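You operate a simulated robot arm through the tools that you are given. There is no shell and no other tool.

Carry out the task below with a simulated robot arm. There is one attempt and no reset: what you move stays moved.

## Task
Try the green plug gauge in all three bush blocks; the tight one goes in the orange tray.
Fine: tight = the plug gauge will not enter; put it back in the rack.

Only the result counts: the job must be done as asked and must still hold three seconds after the hand-in. Knocking over, shifting, dropping, spilling or breaking anything else fails it.

## Robot
A 6-joint arm with a four-finger gripper, fixed in place. Base frame: the origin is on the floor under the middle of its stand, x ahead of it, y to its left, z up; the work surface is at about z = 0.94. Readings come in m, degrees, newtons and seconds.
With the tool pointing down near the work surface it reaches from about 0.4 to 0.92 m from the base axis. Its first joint turns from -166.0 to 166.0 degrees. Payload 3.43 kg.
Tool frame: the origin (TCP) lies between the finger pads and is the grasp point; the fingertips stand 0.03 m ahead of it; z points along the fingers, y is the line along which they close. The gripper opens to 0.12 m; its body begins 0.085 m behind the TCP.
Orientation is that of the tool frame in the base frame, as a unit quaternion [w, x, y, z]. With the fingers straight down and closing along the base's y, the tool's x points along the base's -x, its y along +y and its z along -z.

## Interface
- The arm moves only by the tool drive_tool. Its argument "rows" is a list that holds one entry, the list of rows, each a list of 7 numbers: the turn, a rotation vector about the base's x, y, z in rad, then the shift along the base's x, y, z in m, then the opening in per cent of the stroke, from 0 (shut) to 100 (fully open). In form: [[[wx, wy, wz, dx, dy, dz, gripper], ...]]. A call has 1 to 20 rows; each row shifts and turns the commanded pose from where the row before left it. A row lasts 0.2 s, in which the tool goes at most 0.05 m and 8.6 degrees; a call with a longer step from one row to the next is refused whole, and so is a gripper value outside its range. A pose out of reach is approached as far as the arm can. The call stops where the force on the tool passes 40 N (or 10 N more than at its start, if that is more) or the arm is blocked; 0.2 s more then pass. The fingers move at their own pace (about 0.1362 m/s each) and stop on an object; they squeeze with about 35 N. The grip force told is the motor's: it shows also when the fingers shut on nothing. Time passes only in rows, and 0.2 s behind the last, so rows that do not move let the fingers close. The reply holds the time, the measured pose of the TCP, the force on the tool along the base axes, the opening and the grip force, in the units named above and with some noise, with the torque about the TCP (base axes, N m) and any sound that the robot's microphone picked up.
- Cameras (640 x 400 px; columns grow to the right, rows downward): "scene" is fixed at [0.0385, -0.636, 1.6708]; the picture's right is [0.48, -0.88, 0.00], its down [-0.56, -0.30, -0.77] and it looks along [0.68, 0.37, -0.63] (base axes); focal length 335 px, centre (320, 200). "wrist" rides on the gripper at [0.071, -0.017, -0.121] in the tool frame; the picture's right is [0.23, 0.97, 0.00], its down [-0.81, 0.19, -0.55] and it looks along [-0.54, 0.13, 0.83] (tool axes); focal length 275 px, centre (320, 200). There is no depth. A picture from a camera that has moved, and an enlarged one, comes with that camera's place and axes in the base frame and with its lens. The place of the scene camera against the robot may be out by one fixed shift of up to 0.025 m in any direction.
- capture(camera): a new picture of that camera. No time passes.
- lift_body(by): moves the trunk up (or, below 0, down) by that many m; the arm rides with it, the base frame stays. It gives what a move gives, with no picture.
- close_up(camera, box): a new picture of the part [left, top, right, bottom] of that camera's present view, enlarged. No time passes.
- job_done(): hands the job in; it is judged then, once.

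Nothing tells you positions but the pictures and the camera data. Unless the task says otherwise, let go and move clear before handing in.

The tools are called after "Request:" as a command line: name --argument value ..., lists and objects as JSON in quotes. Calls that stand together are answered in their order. drive_tool: Moves the arm, as the interface text tells. Its arguments: {"type":"object","properties":{"rows":{"type":"array","items":{"type":"array","items":{"type":"array","items":{"type":"number"}}}}},"required":["rows"]} The other tools are called the same way: lift_body (by) moves the trunk up or down; capture (camera) takes a picture; close_up (camera, box) takes an enlarged picture of a part of a camera's view; job_done () hands the job in.

At the start:

```text
t: 0.0
ee_pos: [0.5001, -0.2241, 1.2573]
tcp_rot: [0.0, 0.001, 1.0, -0.001]
force: [0.3, 1.0, -0.2]
moment: [-0.04, 0.0, -0.07]
grip_width: 0.1201
grasp_force: 0.0
trunk travel left (down, up): [-0.225, 0.315]
```

scene: 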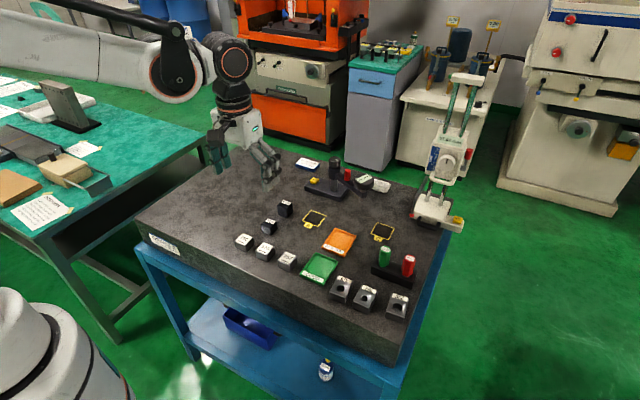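
wrist: 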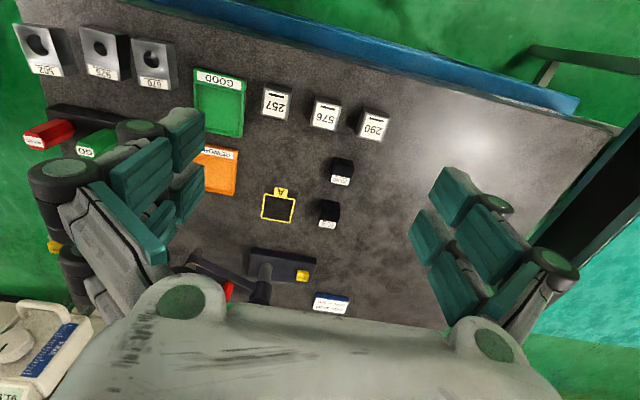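

I see a dark surface plate with three bush blocks (at the right front), a rack with a green and a red plug gauge, a green tray, an orange tray, and other items. First I take enlarged views to locate everything.

Request:
close_up --camera "scene" --box '[300, 220, 440, 330]'

Request:
close_up --camera "scene" --box '[220, 140, 420, 280]'

Request:
close_up --camera "wrist" --box '[0, 0, 260, 200]'

```text
3.64 times, centred on (370, 275) of scene
camera zoom: at [0.0385, -0.636, 1.6708], right [0.48, -0.88, 0.0], down [-0.56, -0.3, -0.77], along [0.68, 0.37, -0.63], focal length 1220 px, centre (138, -73)
```

zoom: 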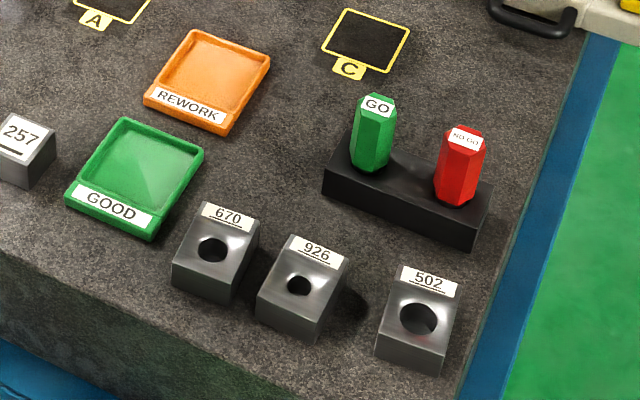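

```text
2.86 times, centred on (320, 210) of scene
camera zoom: at [0.0385, -0.636, 1.6708], right [0.48, -0.88, 0.0], down [-0.56, -0.3, -0.77], along [0.68, 0.37, -0.63], focal length 958 px, centre (320, 171)
```

zoom: 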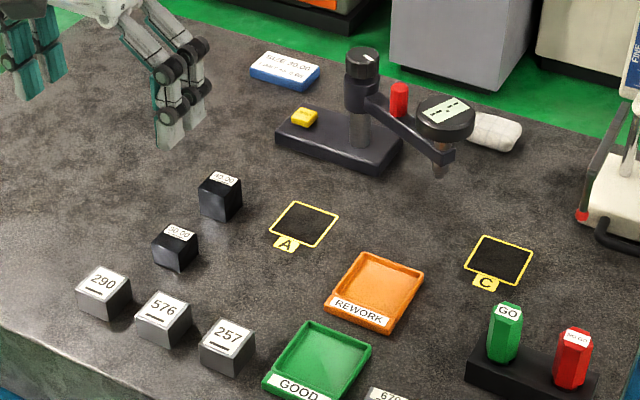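

```text
2.00 times, centred on (130, 100) of wrist
camera zoom: at [0.4281, -0.2428, 1.3785], right [-0.23, 0.97, 0.0], down [0.81, 0.19, 0.55], along [0.54, 0.13, -0.83], focal length 551 px, centre (700, 400)
```

zoom: 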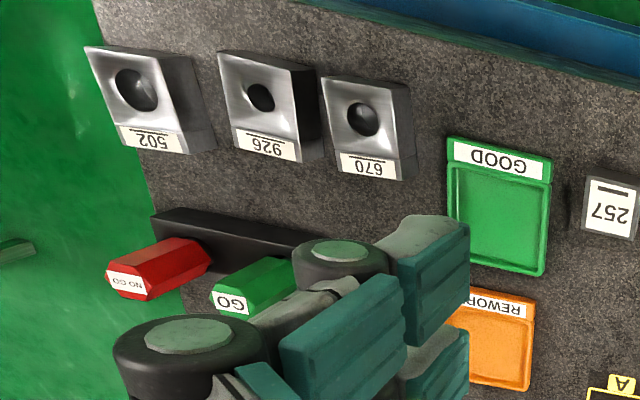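

The bush blocks 670, 926 and 502 stand in a row near x≈0.53, y≈-0.44 to -0.58; the rack with GO (green) is near (0.64,-0.51), red beside it at y≈-0.58. I look at the fingers before planning the grasp.

Request:
close_up --camera "scene" --box '[180, 20, 300, 200]'

Request:
close_up --camera "wrist" --box '[0, 60, 640, 400]'

Request:
close_up --camera "scene" --box '[365, 235, 425, 285]'

Request:
close_up --camera "scene" --box '[325, 265, 415, 325]'

```text
2.22 times, centred on (240, 110) of scene
camera zoom: at [0.0385, -0.636, 1.6708], right [0.48, -0.88, 0.0], down [-0.56, -0.3, -0.77], along [0.68, 0.37, -0.63], focal length 745 px, centre (498, 400)
```

zoom: 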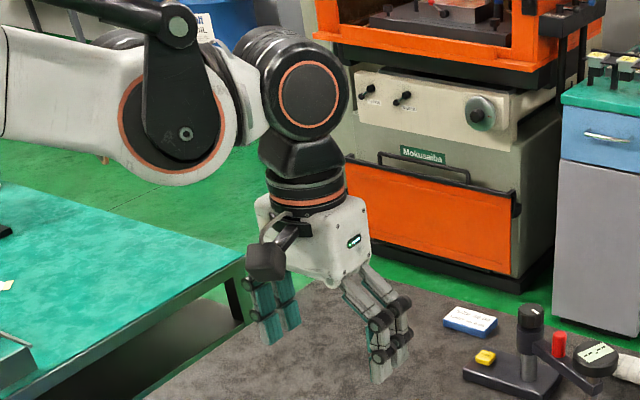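

```text
1.00 times, centred on (320, 230) of wrist (not enlarged: the box is as wide or as high as the picture)
camera zoom: at [0.4281, -0.2428, 1.3785], right [-0.23, 0.97, 0.0], down [0.81, 0.19, 0.55], along [0.54, 0.13, -0.83], focal length 275 px, centre (320, 170)
```

zoom: 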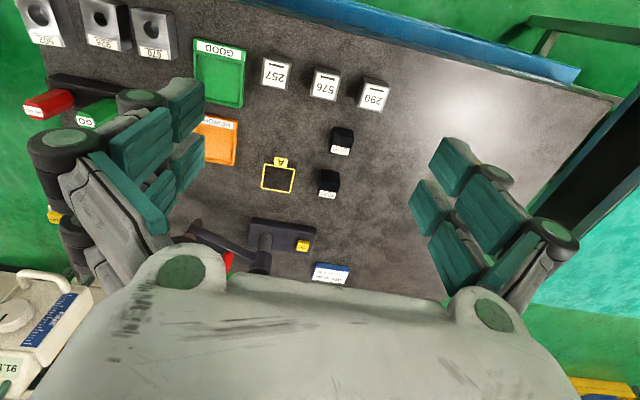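

```text
8.00 times, centred on (395, 260) of scene
camera zoom: at [0.0385, -0.636, 1.6708], right [0.48, -0.88, 0.0], down [-0.56, -0.3, -0.77], along [0.68, 0.37, -0.63], focal length 2684 px, centre (-280, -280)
```

zoom: 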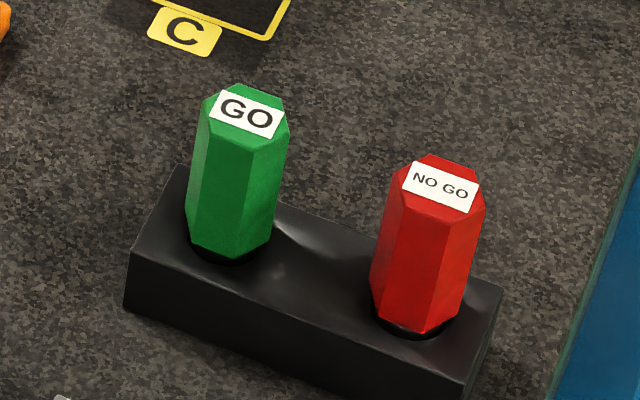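

```text
6.67 times, centred on (370, 295) of scene
camera zoom: at [0.0385, -0.636, 1.6708], right [0.48, -0.88, 0.0], down [-0.56, -0.3, -0.77], along [0.68, 0.37, -0.63], focal length 2236 px, centre (-13, -433)
```

zoom: 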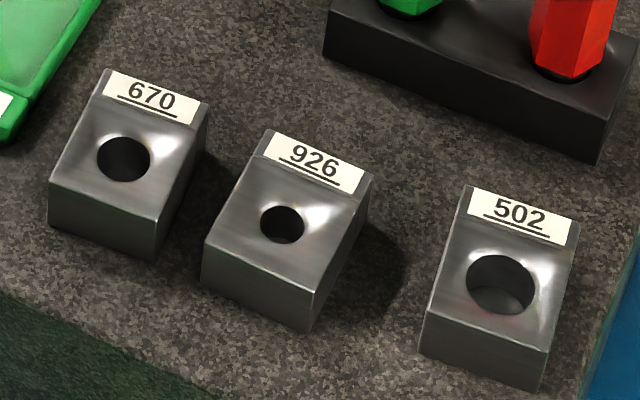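

The gauges sit in a low black rack about 6 cm apart along y, so I'll turn the tool 90° so the fingers close along x and miss the red one. I move to a viewing pose above the rack and blocks.

Request:
drive_tool --rows '[[[0, 0, -0.1309, 0.0067, -0.0167, 0, 100], [0, 0, -0.1309, 0.0067, -0.0167, 0, 100], [0, 0, -0.1309, 0.0067, -0.0167, 0, 100], [0, 0, -0.1309, 0.0067, -0.0167, 0, 100], [0, 0, -0.1309, 0.0067, -0.0167, 0, 100], [0, 0, -0.1309, 0.0067, -0.0167, 0, 100], [0, 0, -0.1309, 0.0067, -0.0167, 0, 100], [0, 0, -0.1309, 0.0067, -0.0167, 0, 100], [0, 0, -0.1309, 0.0067, -0.0167, 0, 100], [0, 0, -0.1309, 0.0067, -0.0167, 0, 100], [0, 0, -0.1309, 0.0067, -0.0167, 0, 100], [0, 0, -0.1309, 0.0067, -0.0167, 0, 100]]]'

Request:
capture --camera "wrist"

Request:
capture --camera "scene"

```text
t: 2.6
ee_pos: [0.5789, -0.4264, 1.2562]
tcp_rot: [0.0, 0.708, 0.706, -0.001]
force: [0.1, -0.4, 0.7]
moment: [0.05, 0.0, 0.0]
grip_width: 0.1198
grasp_force: 0.0
trunk travel left (down, up): [-0.225, 0.315]
```

```text
taken
camera wrist: at [0.5621, -0.3558, 1.3779], right [0.97, 0.23, 0.0], down [0.19, -0.81, 0.55], along [0.13, -0.54, -0.83], focal length 275 px, centre (320, 200)
```

wrist: 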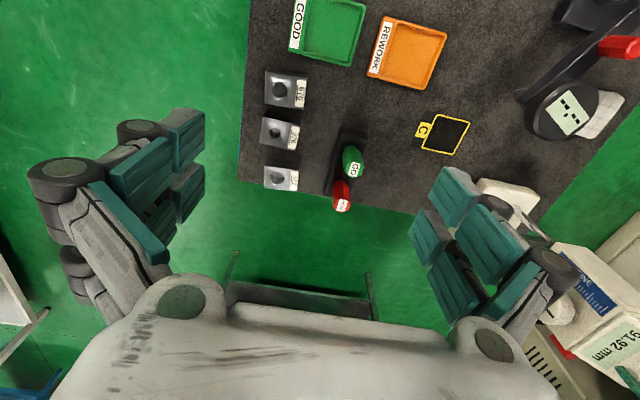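

```text
taken
```

scene: 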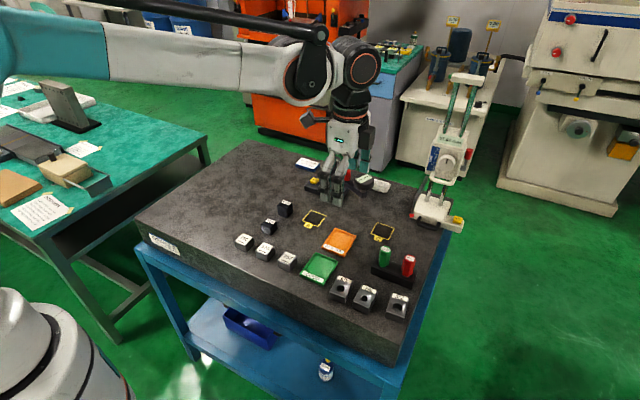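

The arm turned as wanted; now I enlarge the wrist view to measure rack, gauges, blocks and trays.

Request:
close_up --camera "wrist" --box '[230, 60, 390, 220]'

Request:
close_up --camera "wrist" --box '[250, 0, 480, 150]'

```text
2.50 times, centred on (310, 140) of wrist
camera zoom: at [0.5621, -0.3558, 1.3779], right [0.97, 0.23, 0.0], down [0.19, -0.81, 0.55], along [0.13, -0.54, -0.83], focal length 688 px, centre (345, 350)
```

zoom: 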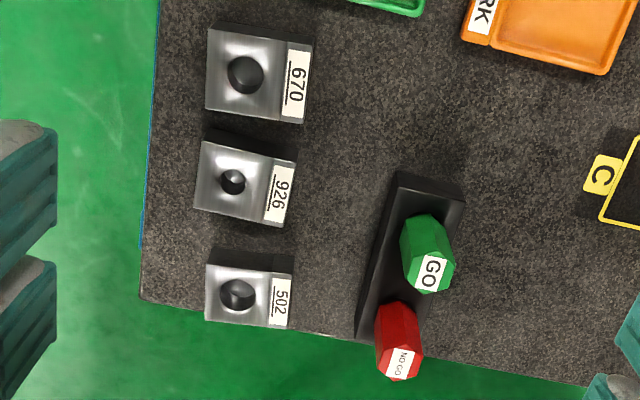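

```text
2.67 times, centred on (365, 75) of wrist
camera zoom: at [0.5621, -0.3558, 1.3779], right [0.97, 0.23, 0.0], down [0.19, -0.81, 0.55], along [0.13, -0.54, -0.83], focal length 734 px, centre (200, 533)
```

zoom: 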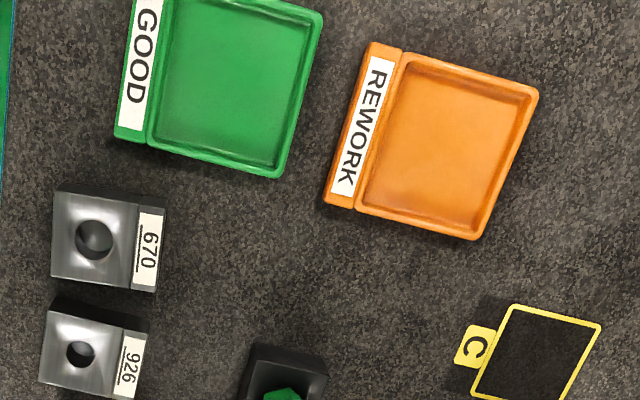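

Blocks' tops lie at z≈0.96, hole centres near (0.528,-0.455), (0.530,-0.520), (0.545,-0.599); the green gauge is near (0.655,-0.527), its top at z≈1.02. I go above the gauge for a closer look.

Request:
drive_tool --rows '[[[0, 0, 0, 0.0143, -0.0195, -0.0254, 100], [0, 0, 0, 0.0143, -0.0195, -0.0254, 100], [0, 0, 0, 0.0143, -0.0195, -0.0254, 100], [0, 0, 0, 0.0143, -0.0195, -0.0254, 100], [0, 0, 0, 0.0143, -0.0195, -0.0254, 100], [0, 0, 0, 0, 0, 0, 100]]]'

Request:
capture --camera "wrist"

Request:
close_up --camera "scene" --box '[320, 140, 440, 320]'

```text
t: 4.0
ee_pos: [0.6509, -0.5216, 1.1309]
tcp_rot: [0.0, 0.707, 0.707, -0.001]
force: [0.4, 0.2, -0.2]
moment: [-0.01, 0.02, 0.0]
grip_width: 0.1201
grasp_force: 0.1
trunk travel left (down, up): [-0.225, 0.315]
```

```text
taken
camera wrist: at [0.6347, -0.4519, 1.2524], right [0.97, 0.23, 0.0], down [0.19, -0.81, 0.55], along [0.13, -0.54, -0.83], focal length 275 px, centre (320, 200)
```

wrist: 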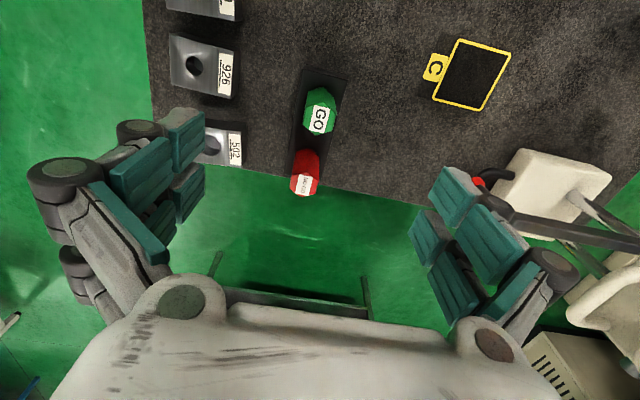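

```text
2.22 times, centred on (380, 230) of scene
camera zoom: at [0.0385, -0.636, 1.6708], right [0.48, -0.88, 0.0], down [-0.56, -0.3, -0.77], along [0.68, 0.37, -0.63], focal length 745 px, centre (187, 133)
```

zoom: 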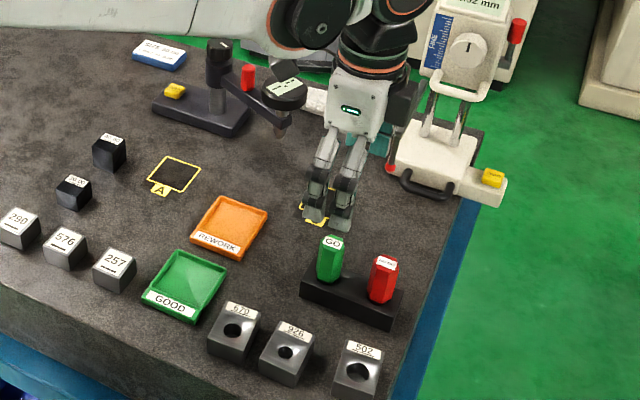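

Request:
close_up --camera "wrist" --box '[270, 50, 370, 210]'

Request:
close_up --camera "wrist" --box '[280, 55, 360, 205]'

Request:
close_up --camera "wrist" --box '[140, 0, 260, 110]'

```text
2.50 times, centred on (320, 130) of wrist
camera zoom: at [0.6347, -0.4519, 1.2524], right [0.97, 0.23, 0.0], down [0.19, -0.81, 0.55], along [0.13, -0.54, -0.83], focal length 688 px, centre (320, 375)
```

zoom: 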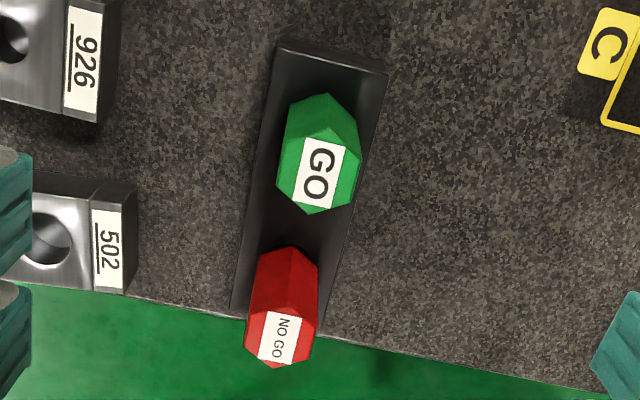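

```text
2.67 times, centred on (320, 130) of wrist
camera zoom: at [0.6347, -0.4519, 1.2524], right [0.97, 0.23, 0.0], down [0.19, -0.81, 0.55], along [0.13, -0.54, -0.83], focal length 734 px, centre (320, 387)
```

zoom: 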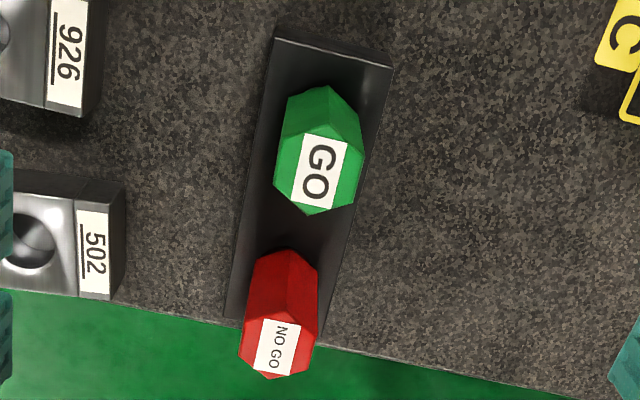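

```text
3.64 times, centred on (200, 55) of wrist
camera zoom: at [0.6347, -0.4519, 1.2524], right [0.97, 0.23, 0.0], down [0.19, -0.81, 0.55], along [0.13, -0.54, -0.83], focal length 1001 px, centre (756, 727)
```

zoom: 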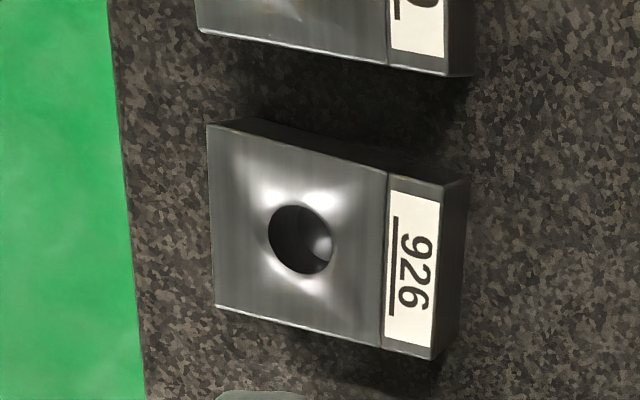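

Request:
close_up --camera "wrist" --box '[295, 80, 345, 140]'

Request:
close_up --camera "wrist" --box '[360, 150, 480, 330]'

```text
6.67 times, centred on (320, 110) of wrist
camera zoom: at [0.6347, -0.4519, 1.2524], right [0.97, 0.23, 0.0], down [0.19, -0.81, 0.55], along [0.13, -0.54, -0.83], focal length 1835 px, centre (320, 800)
```

zoom: 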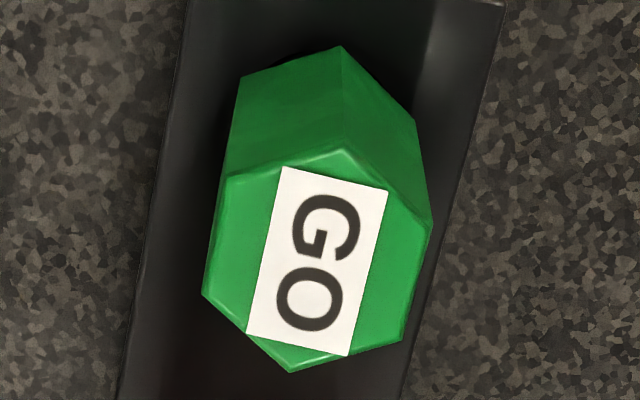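

```text
2.22 times, centred on (420, 240) of wrist
camera zoom: at [0.6347, -0.4519, 1.2524], right [0.97, 0.23, 0.0], down [0.19, -0.81, 0.55], along [0.13, -0.54, -0.83], focal length 612 px, centre (98, 111)
```

zoom: 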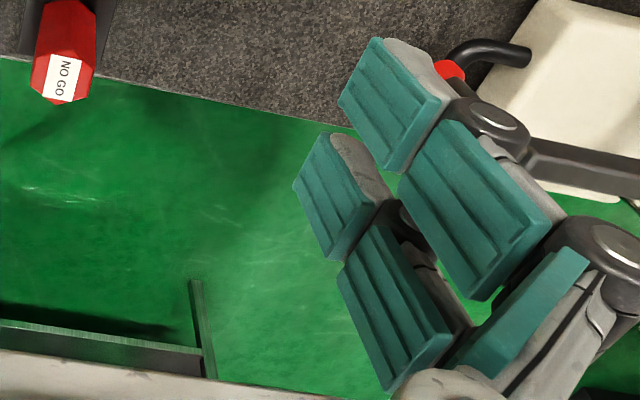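

The green hex handle is centred at about (0.651,-0.523), flats facing ±x, 26 mm across; the tool is right above it. I descend so the fingertips stay just above the rack.

Request:
drive_tool --rows '[[[0, 0, 0, 0, 0, -0.026, 80], [0, 0, 0, 0, 0, -0.026, 70], [0, 0, 0, 0, 0, -0.026, 70], [0, 0, 0, 0, 0, -0.026, 70], [0, 0, 0, 0, 0, -0.02, 70], [0, 0, 0, 0, 0, 0, 70]]]'

Request:
capture --camera "wrist"

Request:
close_up --camera "scene" --box '[340, 190, 440, 300]'

```text
t: 5.4
ee_pos: [0.6496, -0.5215, 1.0065]
tcp_rot: [-0.001, 0.707, 0.707, -0.001]
force: [-0.1, -0.4, 0.2]
moment: [0.0, 0.0, 0.01]
grip_width: 0.0838
grasp_force: 0.1
trunk travel left (down, up): [-0.225, 0.315]
```

```text
taken
camera wrist: at [0.6336, -0.4511, 1.1277], right [0.97, 0.23, 0.0], down [0.19, -0.81, 0.55], along [0.13, -0.54, -0.83], focal length 275 px, centre (320, 200)
```

wrist: 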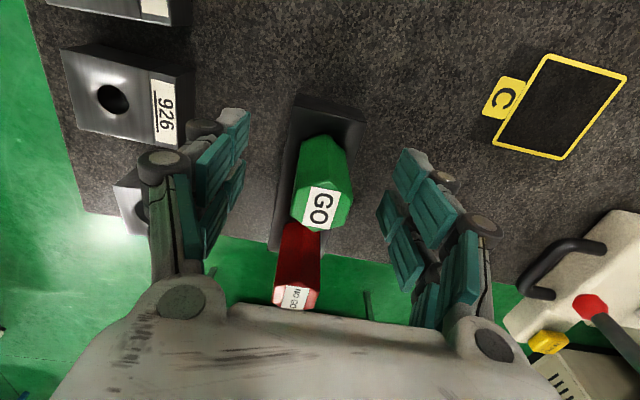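

```text
3.64 times, centred on (390, 245) of scene
camera zoom: at [0.0385, -0.636, 1.6708], right [0.48, -0.88, 0.0], down [-0.56, -0.3, -0.77], along [0.68, 0.37, -0.63], focal length 1220 px, centre (66, 36)
```

zoom: 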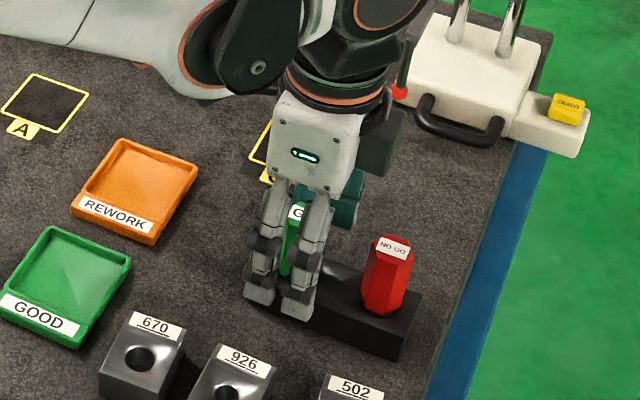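

Request:
close_up --camera "wrist" --box '[270, 120, 370, 240]'

Request:
close_up --camera "wrist" --box '[180, 90, 480, 300]'

```text
3.33 times, centred on (320, 180) of wrist
camera zoom: at [0.6336, -0.4511, 1.1277], right [0.97, 0.23, 0.0], down [0.19, -0.81, 0.55], along [0.13, -0.54, -0.83], focal length 918 px, centre (320, 267)
```

zoom: 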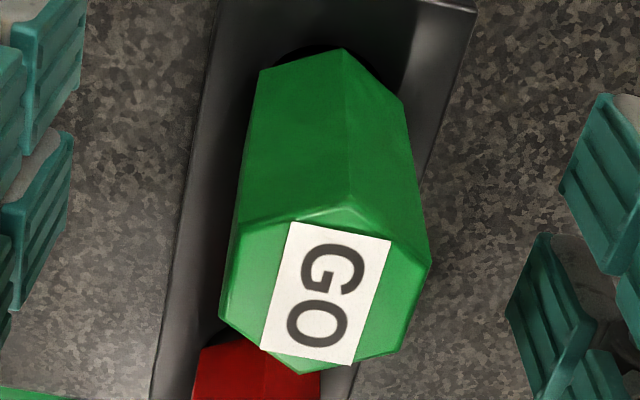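

```text
1.90 times, centred on (330, 195) of wrist
camera zoom: at [0.6336, -0.4511, 1.1277], right [0.97, 0.23, 0.0], down [0.19, -0.81, 0.55], along [0.13, -0.54, -0.83], focal length 524 px, centre (301, 210)
```

zoom: 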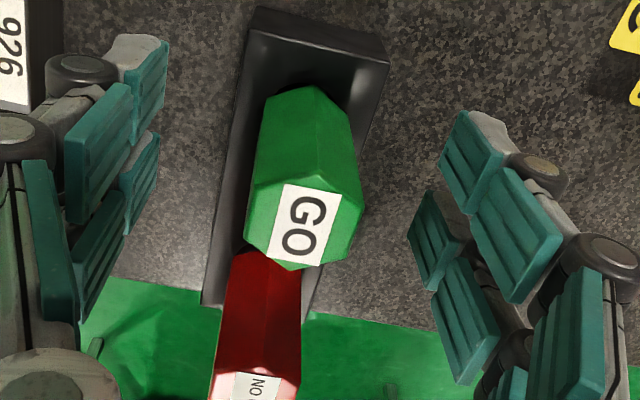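

The tool is centred within about 1 mm on the handle (centre (0.651,-0.522), top z≈1.026, bottom z≈0.969). I close the fingers.

Request:
drive_tool --rows '[[[0, 0, 0, 0.0004, 0, 0, 50], [0, 0, 0, 0, 0, 0, 20], [0, 0, 0, 0, 0, 0, 0], [0, 0, 0, 0, 0, 0, 0], [0, 0, 0, 0, 0, 0, 0], [0, 0, 0, 0, 0, 0, 0]]]'

Request:
capture --camera "wrist"

Request:
close_up --camera "scene" --box '[360, 210, 420, 290]'

```text
t: 6.8
ee_pos: [0.6514, -0.5213, 1.0067]
tcp_rot: [-0.001, 0.707, 0.707, 0.0]
force: [0.3, -0.2, -0.5]
moment: [0.0, 0.01, 0.0]
grip_width: 0.0251
grasp_force: 35.3
trunk travel left (down, up): [-0.225, 0.315]
```

```text
taken
camera wrist: at [0.6342, -0.4517, 1.1276], right [0.97, 0.23, 0.0], down [0.19, -0.81, 0.55], along [0.13, -0.54, -0.83], focal length 275 px, centre (320, 200)
```

wrist: 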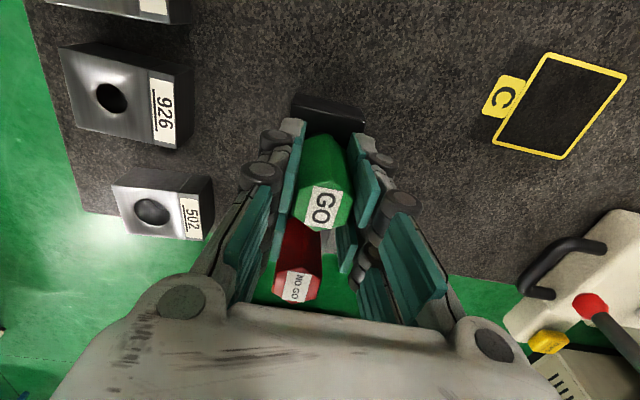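

```text
5.00 times, centred on (390, 250) of scene
camera zoom: at [0.0385, -0.636, 1.6708], right [0.48, -0.88, 0.0], down [-0.56, -0.3, -0.77], along [0.68, 0.37, -0.63], focal length 1677 px, centre (-30, -50)
```

zoom: 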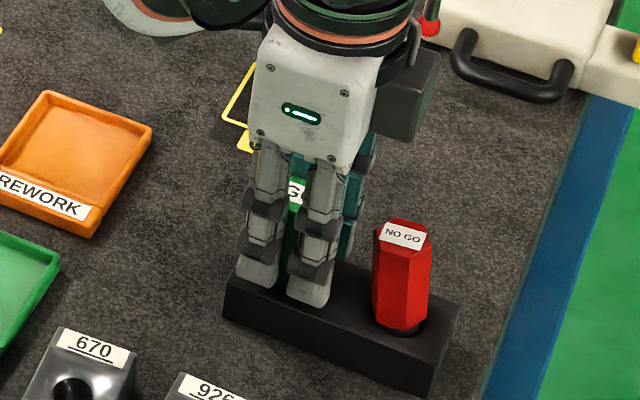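

Gripped at 25.1 mm. I lift the gauge straight out of the rack.

Request:
drive_tool --rows '[[[0, 0, 0, 0, 0, 0.005, 0], [0, 0, 0, 0, 0, 0.01, 0], [0, 0, 0, 0, 0, 0.015, 0], [0, 0, 0, 0, 0, 0.02, 0], [0, 0, 0, 0, 0, 0.025, 0], [0, 0, 0, 0, 0, 0.025, 0], [0, 0, 0, 0, 0, 0, 0]]]'

Request:
capture --camera "wrist"

Request:
close_up --camera "scene" --box '[350, 180, 430, 290]'

```text
t: 8.4
ee_pos: [0.6506, -0.5235, 1.1078]
tcp_rot: [-0.001, 0.707, 0.707, 0.0]
force: [-0.4, 0.1, -1.1]
moment: [0.02, -0.02, 0.0]
grip_width: 0.0254
grasp_force: 35.2
trunk travel left (down, up): [-0.225, 0.315]
```

```text
taken
camera wrist: at [0.6337, -0.4529, 1.2289], right [0.97, 0.23, 0.0], down [0.19, -0.81, 0.55], along [0.13, -0.54, -0.83], focal length 275 px, centre (320, 200)
```

wrist: 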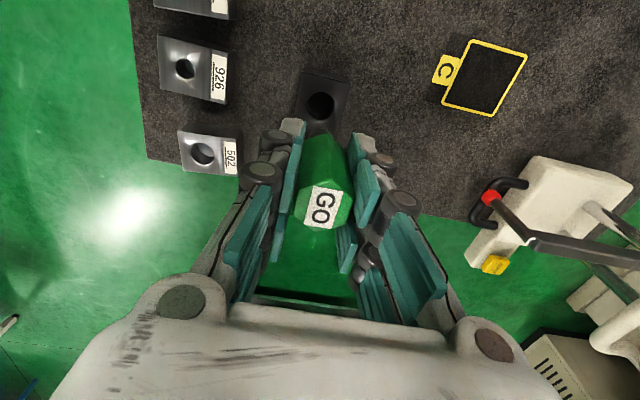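

```text
3.64 times, centred on (390, 235) of scene
camera zoom: at [0.0385, -0.636, 1.6708], right [0.48, -0.88, 0.0], down [-0.56, -0.3, -0.77], along [0.68, 0.37, -0.63], focal length 1220 px, centre (66, 73)
```

zoom: 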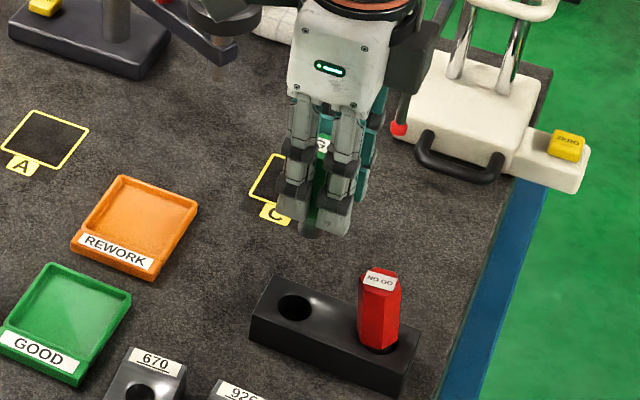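

The gauge is out and the rack's hole is visible. I enlarge the view to measure the rack hole and holes in the blocks, and to see the plug itself.

Request:
close_up --camera "wrist" --box '[280, 60, 360, 140]'

Request:
close_up --camera "wrist" --box '[140, 0, 260, 180]'

Request:
close_up --camera "scene" --box '[360, 200, 410, 260]'

```text
5.00 times, centred on (320, 100) of wrist
camera zoom: at [0.6337, -0.4529, 1.2289], right [0.97, 0.23, 0.0], down [0.19, -0.81, 0.55], along [0.13, -0.54, -0.83], focal length 1376 px, centre (320, 700)
```

zoom: 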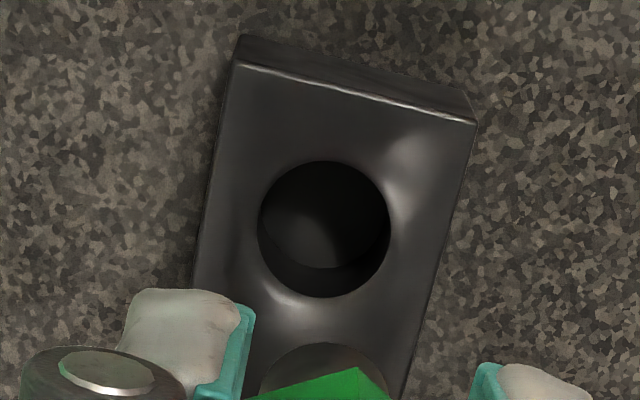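

```text
2.22 times, centred on (200, 90) of wrist
camera zoom: at [0.6337, -0.4529, 1.2289], right [0.97, 0.23, 0.0], down [0.19, -0.81, 0.55], along [0.13, -0.54, -0.83], focal length 612 px, centre (587, 444)
```

zoom: 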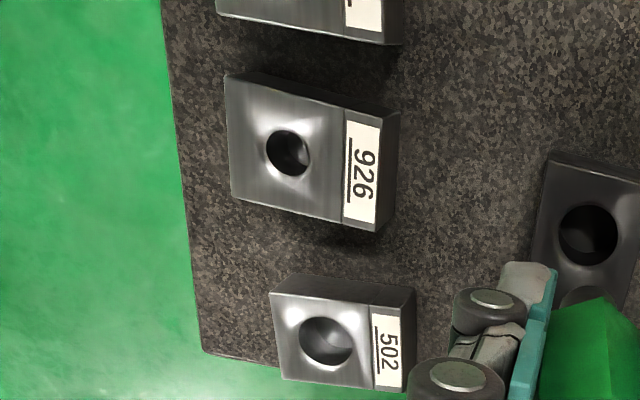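

```text
6.67 times, centred on (385, 230) of scene
camera zoom: at [0.0385, -0.636, 1.6708], right [0.48, -0.88, 0.0], down [-0.56, -0.3, -0.77], along [0.68, 0.37, -0.63], focal length 2236 px, centre (-113, 0)
```

zoom: 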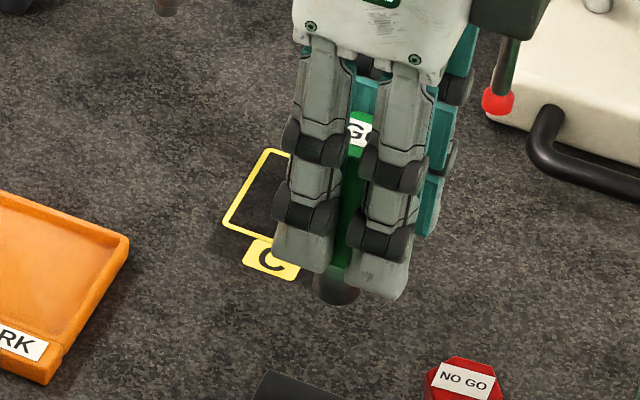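

The plug looks ~18 mm thick and ~16 mm long; holes look ~20 (670), ~17 (926), ~26 mm (502), rack hole ~25 mm. I'll try 502 first, moving above it with the tip still clear.

Request:
drive_tool --rows '[[[0, 0, 0, -0.0213, -0.0146, 0, 0], [0, 0, 0, -0.0213, -0.0146, 0, 0], [0, 0, 0, -0.0213, -0.0146, 0, 0], [0, 0, 0, -0.0213, -0.0146, 0, 0], [0, 0, 0, -0.0213, -0.0146, 0, 0], [0, 0, 0, 0, 0, -0.02, 0], [0, 0, 0, 0, 0, -0.02, 0], [0, 0, 0, 0, 0, -0.02, 0], [0, 0, 0, 0, 0, 0, 0]]]'

Request:
capture --camera "wrist"

Request:
close_up --camera "wrist" --box '[260, 70, 380, 170]'

Request:
close_up --camera "scene" --box '[360, 240, 430, 330]'

```text
t: 10.4
ee_pos: [0.5431, -0.596, 1.0461]
tcp_rot: [0.0, 0.708, 0.707, 0.0]
force: [0.9, 0.0, -1.3]
moment: [-0.01, -0.03, -0.03]
grip_width: 0.0252
grasp_force: 35.3
trunk travel left (down, up): [-0.225, 0.315]
```

```text
taken
camera wrist: at [0.527, -0.5264, 1.1664], right [0.97, 0.23, 0.0], down [0.19, -0.81, 0.55], along [0.13, -0.54, -0.83], focal length 275 px, centre (320, 200)
```

wrist: 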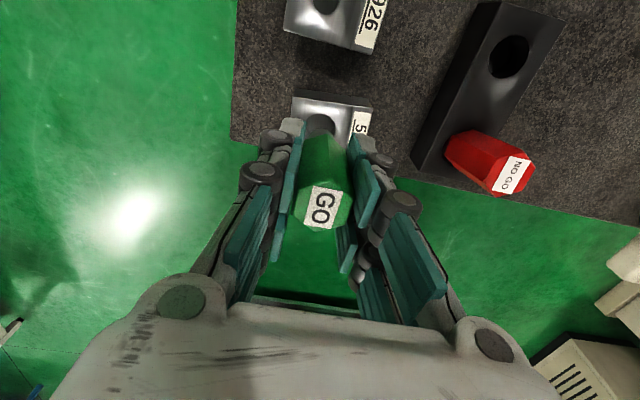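

```text
4.00 times, centred on (320, 120) of wrist
camera zoom: at [0.527, -0.5264, 1.1664], right [0.97, 0.23, 0.0], down [0.19, -0.81, 0.55], along [0.13, -0.54, -0.83], focal length 1101 px, centre (320, 520)
```

zoom: 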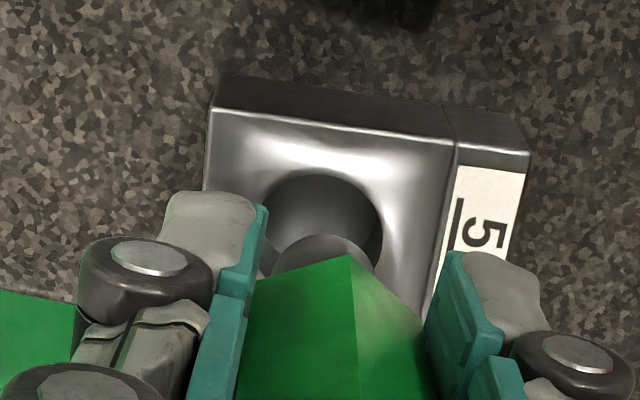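

```text
4.44 times, centred on (395, 285) of scene
camera zoom: at [0.0385, -0.636, 1.6708], right [0.48, -0.88, 0.0], down [-0.56, -0.3, -0.77], along [0.68, 0.37, -0.63], focal length 1491 px, centre (-13, -178)
```

zoom: 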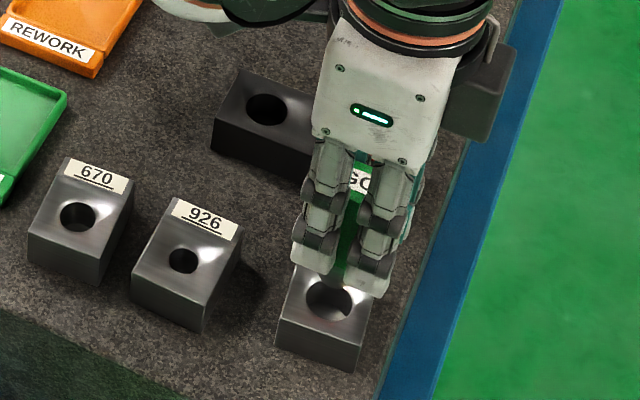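

The tip hangs just above the 502 hole, which seems a few mm toward +y of the tool axis. I shift slightly and lower a little to compare plug and hole at nearly the same depth.

Request:
drive_tool --rows '[[[0, 0, 0, 0, 0.002, -0.004, 0], [0, 0, 0, 0, 0, -0.004, 0], [0, 0, 0, 0, 0, 0, 0]]]'

Request:
close_up --camera "wrist" --box '[280, 80, 360, 160]'

Request:
close_up --camera "scene" --box '[375, 275, 415, 325]'

```text
t: 11.2
ee_pos: [0.5448, -0.5938, 1.0368]
tcp_rot: [0.001, 0.708, 0.707, 0.001]
force: [-0.2, 0.9, -0.6]
moment: [-0.01, 0.01, 0.01]
grip_width: 0.025
grasp_force: 35.2
trunk travel left (down, up): [-0.225, 0.315]
```

```text
5.00 times, centred on (320, 120) of wrist
camera zoom: at [0.528, -0.5245, 1.1589], right [0.97, 0.23, 0.0], down [0.19, -0.81, 0.55], along [0.13, -0.54, -0.83], focal length 1376 px, centre (320, 600)
```

zoom: 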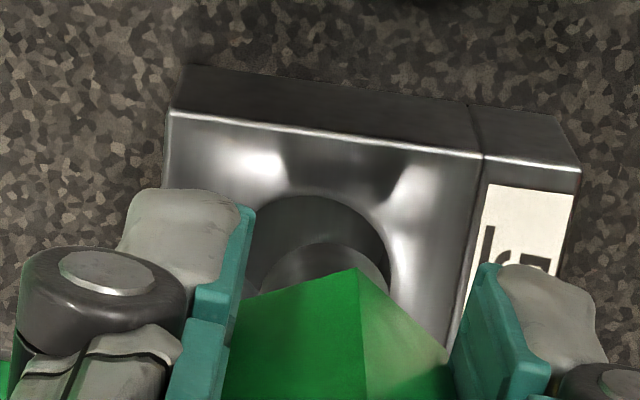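

```text
8.00 times, centred on (395, 300) of scene
camera zoom: at [0.0385, -0.636, 1.6708], right [0.48, -0.88, 0.0], down [-0.56, -0.3, -0.77], along [0.68, 0.37, -0.63], focal length 2684 px, centre (-280, -600)
```

zoom: 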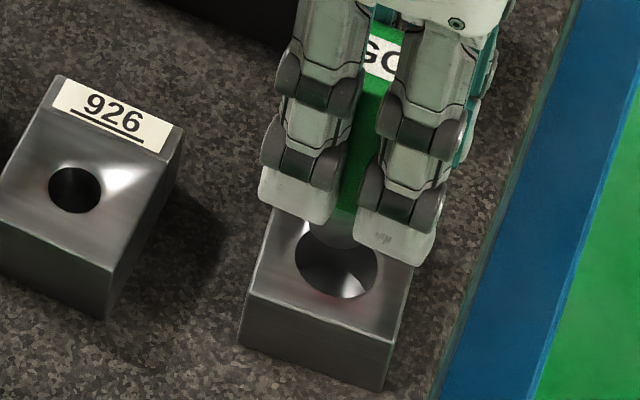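

Plug (≈18 mm) and the 502 hole (≈26 mm) are nearly aligned, with the hole about 2 mm toward −x. I correct and lower gently.

Request:
drive_tool --rows '[[[0, 0, 0, -0.002, 0, -0.002, 0], [0, 0, 0, 0, 0, -0.003, 0], [0, 0, 0, 0, 0, -0.003, 0], [0, 0, 0, 0, 0, 0, 0]]]'

Request:
close_up --camera "wrist" --box '[280, 80, 360, 160]'

Request:
close_up --camera "scene" --box '[375, 275, 415, 325]'

```text
t: 12.2
ee_pos: [0.5426, -0.5931, 1.0304]
tcp_rot: [0.0, 0.707, 0.707, 0.0]
force: [0.3, -1.0, -2.4]
moment: [0.0, 0.02, 0.01]
grip_width: 0.0253
grasp_force: 35.4
trunk travel left (down, up): [-0.225, 0.315]
```

```text
5.00 times, centred on (320, 120) of wrist
camera zoom: at [0.5266, -0.5231, 1.1512], right [0.97, 0.23, 0.0], down [0.19, -0.81, 0.55], along [0.13, -0.54, -0.83], focal length 1376 px, centre (320, 600)
```

zoom: 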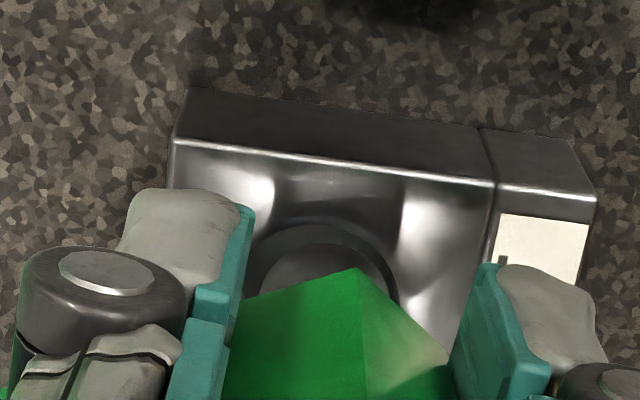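

```text
8.00 times, centred on (395, 300) of scene
camera zoom: at [0.0385, -0.636, 1.6708], right [0.48, -0.88, 0.0], down [-0.56, -0.3, -0.77], along [0.68, 0.37, -0.63], focal length 2684 px, centre (-280, -600)
```

zoom: 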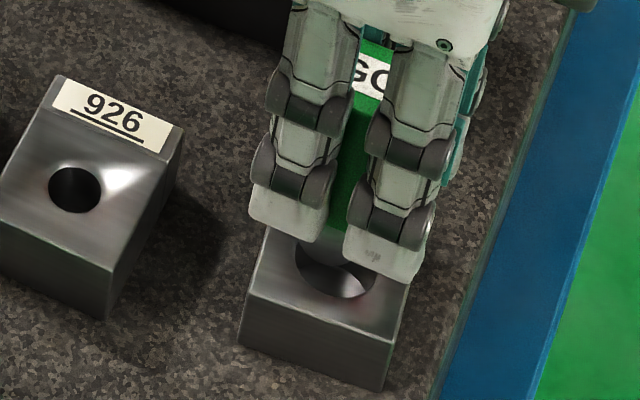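

Request:
close_up --camera "scene" --box '[400, 295, 428, 318]'

Request:
close_up --camera "scene" --box '[405, 298, 427, 316]'

Request:
close_up --camera "wrist" --box '[300, 115, 345, 145]'

```text
16.00 times, centred on (414, 306) of scene
camera zoom: at [0.0385, -0.636, 1.6708], right [0.48, -0.88, 0.0], down [-0.56, -0.3, -0.77], along [0.68, 0.37, -0.63], focal length 5367 px, centre (-1184, -1504)
```

zoom: 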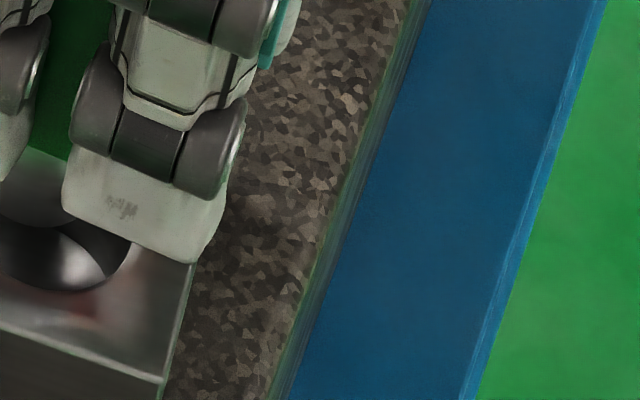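

```text
16.00 times, centred on (416, 307) of scene
camera zoom: at [0.0385, -0.636, 1.6708], right [0.48, -0.88, 0.0], down [-0.56, -0.3, -0.77], along [0.68, 0.37, -0.63], focal length 5367 px, centre (-1216, -1512)
```

zoom: 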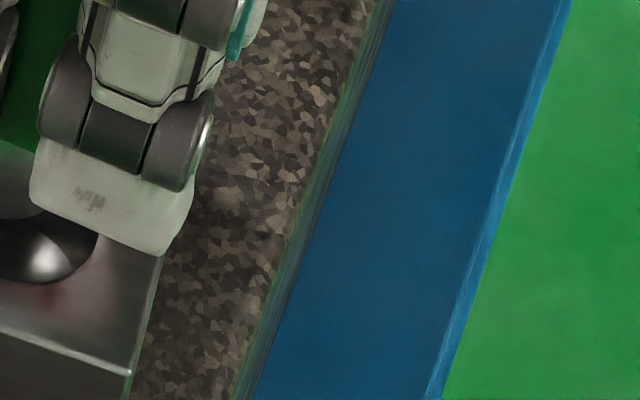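

```text
13.33 times, centred on (322, 130) of wrist
camera zoom: at [0.5266, -0.5231, 1.1512], right [0.97, 0.23, 0.0], down [0.19, -0.81, 0.55], along [0.13, -0.54, -0.83], focal length 3670 px, centre (287, 1133)
```

zoom: 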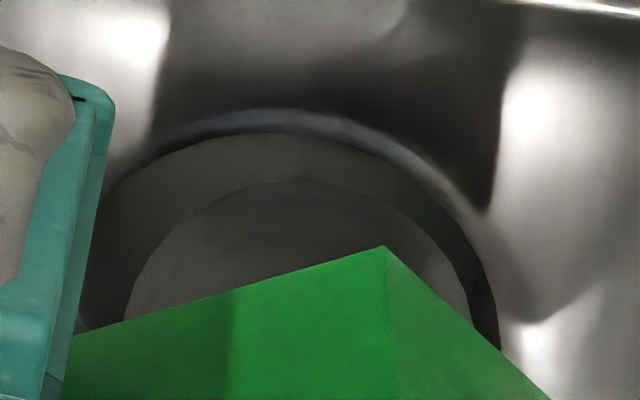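

Request:
close_up --camera "scene" --box '[384, 295, 412, 313]'

```text
16.00 times, centred on (398, 304) of scene
camera zoom: at [0.0385, -0.636, 1.6708], right [0.48, -0.88, 0.0], down [-0.56, -0.3, -0.77], along [0.68, 0.37, -0.63], focal length 5367 px, centre (-928, -1464)
```

zoom: 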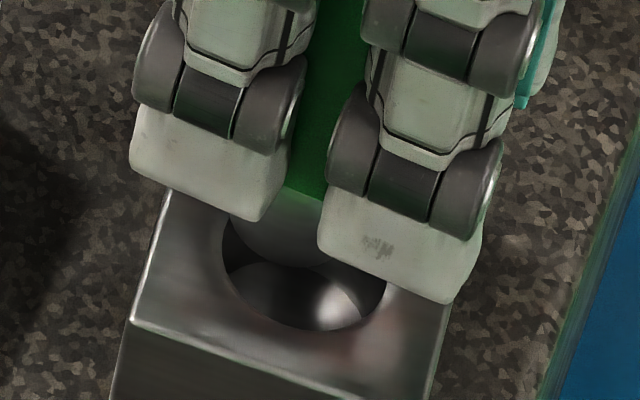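

Combining both views, the tip is still ~7 mm above the block and ~4 mm toward +y and ~1 mm toward +x of the 502 hole's centre. I correct that and look again before lowering.

Request:
drive_tool --rows '[[[0, 0, 0, -0.0009, -0.0042, 0, 0], [0, 0, 0, 0, 0, 0, 0]]]'

Request:
close_up --camera "wrist" --box '[300, 110, 345, 145]'

Request:
close_up --camera "scene" --box '[384, 297, 412, 315]'

```text
t: 12.8
ee_pos: [0.5427, -0.5968, 1.0299]
tcp_rot: [-0.001, 0.707, 0.707, 0.0]
force: [0.2, -0.1, -1.5]
moment: [-0.01, -0.02, 0.02]
grip_width: 0.0253
grasp_force: 35.8
trunk travel left (down, up): [-0.225, 0.315]
```

```text
11.43 times, centred on (322, 128) of wrist
camera zoom: at [0.5254, -0.5276, 1.1514], right [0.97, 0.23, 0.0], down [0.19, -0.81, 0.55], along [0.13, -0.54, -0.83], focal length 3146 px, centre (291, 1029)
```

zoom: 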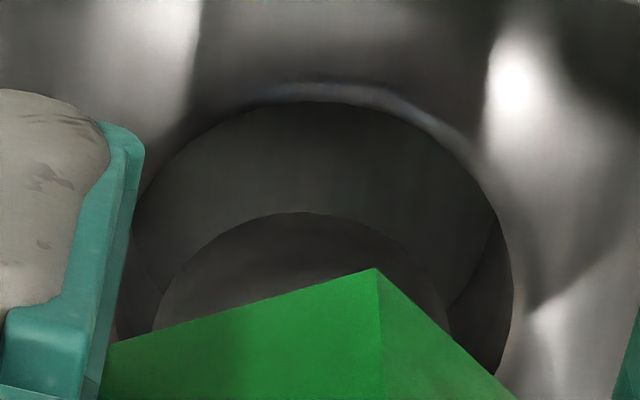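

```text
16.00 times, centred on (398, 306) of scene
camera zoom: at [0.0385, -0.636, 1.6708], right [0.48, -0.88, 0.0], down [-0.56, -0.3, -0.77], along [0.68, 0.37, -0.63], focal length 5367 px, centre (-928, -1496)
```

zoom: 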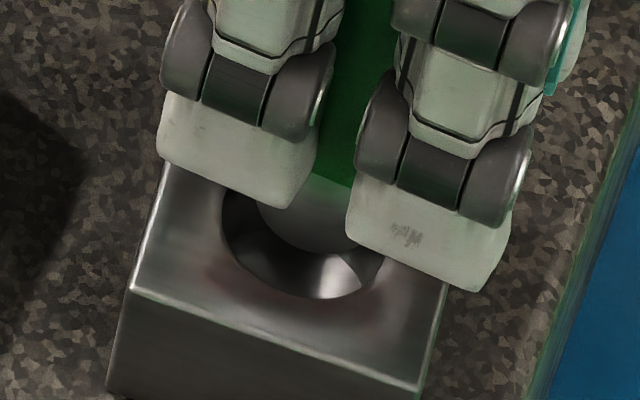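

Now plug and hole line up within about a millimetre in both views, and the 502 hole has ~3 mm of play all round. I lower it in.

Request:
drive_tool --rows '[[[0, 0, 0, 0.0003, 0.0003, -0.003, 0], [0, 0, 0, 0, 0, -0.003, 0], [0, 0, 0, 0, 0, -0.003, 0], [0, 0, 0, 0, 0, -0.003, 0], [0, 0, 0, 0, 0, -0.003, 0], [0, 0, 0, 0, 0, 0, 0]]]'

Request:
close_up --camera "wrist" --box '[280, 90, 360, 160]'

Request:
close_up --camera "scene" --box '[384, 297, 412, 315]'

```text
t: 14.2
ee_pos: [0.5426, -0.5973, 1.0155]
tcp_rot: [0.001, 0.707, 0.707, 0.0]
force: [0.2, -0.5, -2.0]
moment: [0.0, -0.01, 0.01]
grip_width: 0.0252
grasp_force: 35.1
trunk travel left (down, up): [-0.225, 0.315]
```

```text
5.71 times, centred on (320, 125) of wrist
camera zoom: at [0.526, -0.5269, 1.1364], right [0.97, 0.23, 0.0], down [0.19, -0.81, 0.55], along [0.13, -0.54, -0.83], focal length 1573 px, centre (320, 629)
```

zoom: 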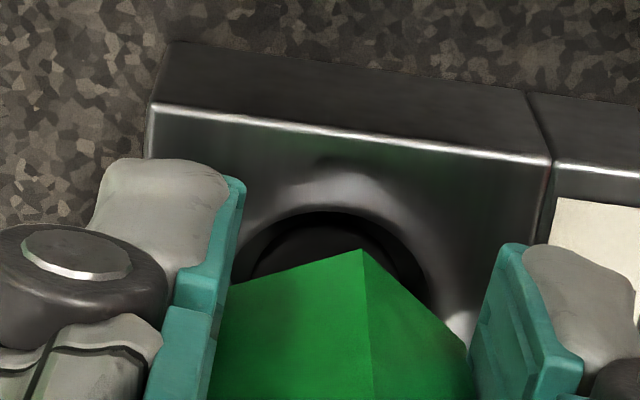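

```text
16.00 times, centred on (398, 306) of scene
camera zoom: at [0.0385, -0.636, 1.6708], right [0.48, -0.88, 0.0], down [-0.56, -0.3, -0.77], along [0.68, 0.37, -0.63], focal length 5367 px, centre (-928, -1496)
```

zoom: 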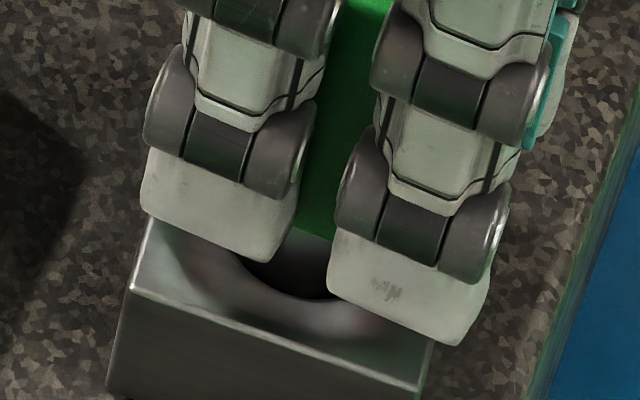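

The tip is below the block's top face with no resistance. I lower it a bit more to confirm it really enters.

Request:
drive_tool --rows '[[[0, 0, 0, 0, 0, -0.003, 0], [0, 0, 0, 0, 0, -0.003, 0], [0, 0, 0, 0, 0, 0, 0]]]'

Request:
close_up --camera "wrist" --box '[280, 90, 360, 160]'

Request:
close_up --camera "scene" --box '[374, 290, 422, 320]'

```text
t: 15.0
ee_pos: [0.5422, -0.5975, 1.0089]
tcp_rot: [0.001, 0.707, 0.707, 0.0]
force: [1.3, 0.3, -1.1]
moment: [0.0, 0.01, 0.0]
grip_width: 0.0251
grasp_force: 35.3
trunk travel left (down, up): [-0.225, 0.315]
```

```text
5.71 times, centred on (320, 125) of wrist
camera zoom: at [0.5261, -0.5275, 1.1301], right [0.97, 0.23, 0.0], down [0.19, -0.81, 0.55], along [0.13, -0.54, -0.83], focal length 1573 px, centre (320, 629)
```

zoom: 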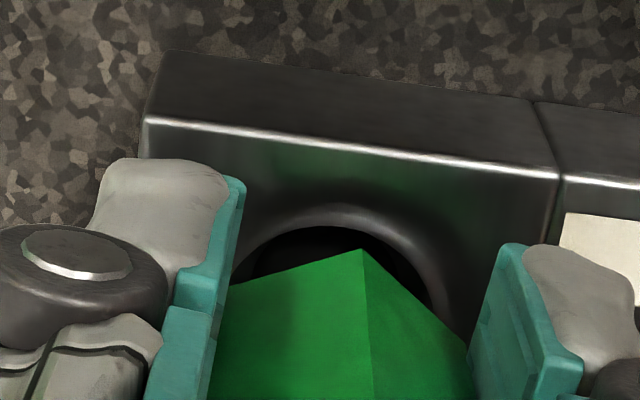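

```text
13.33 times, centred on (398, 305) of scene
camera zoom: at [0.0385, -0.636, 1.6708], right [0.48, -0.88, 0.0], down [-0.56, -0.3, -0.77], along [0.68, 0.37, -0.63], focal length 4473 px, centre (-720, -1200)
```

zoom: 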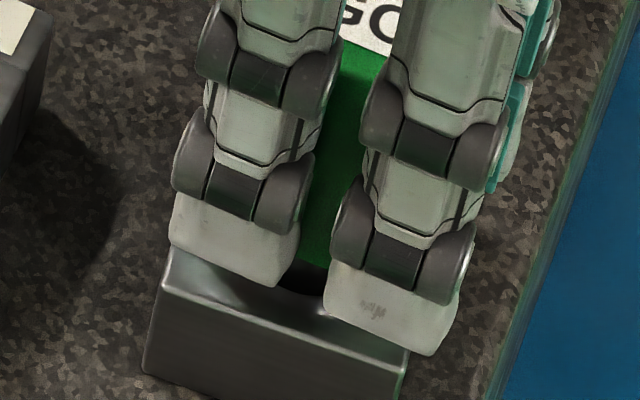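

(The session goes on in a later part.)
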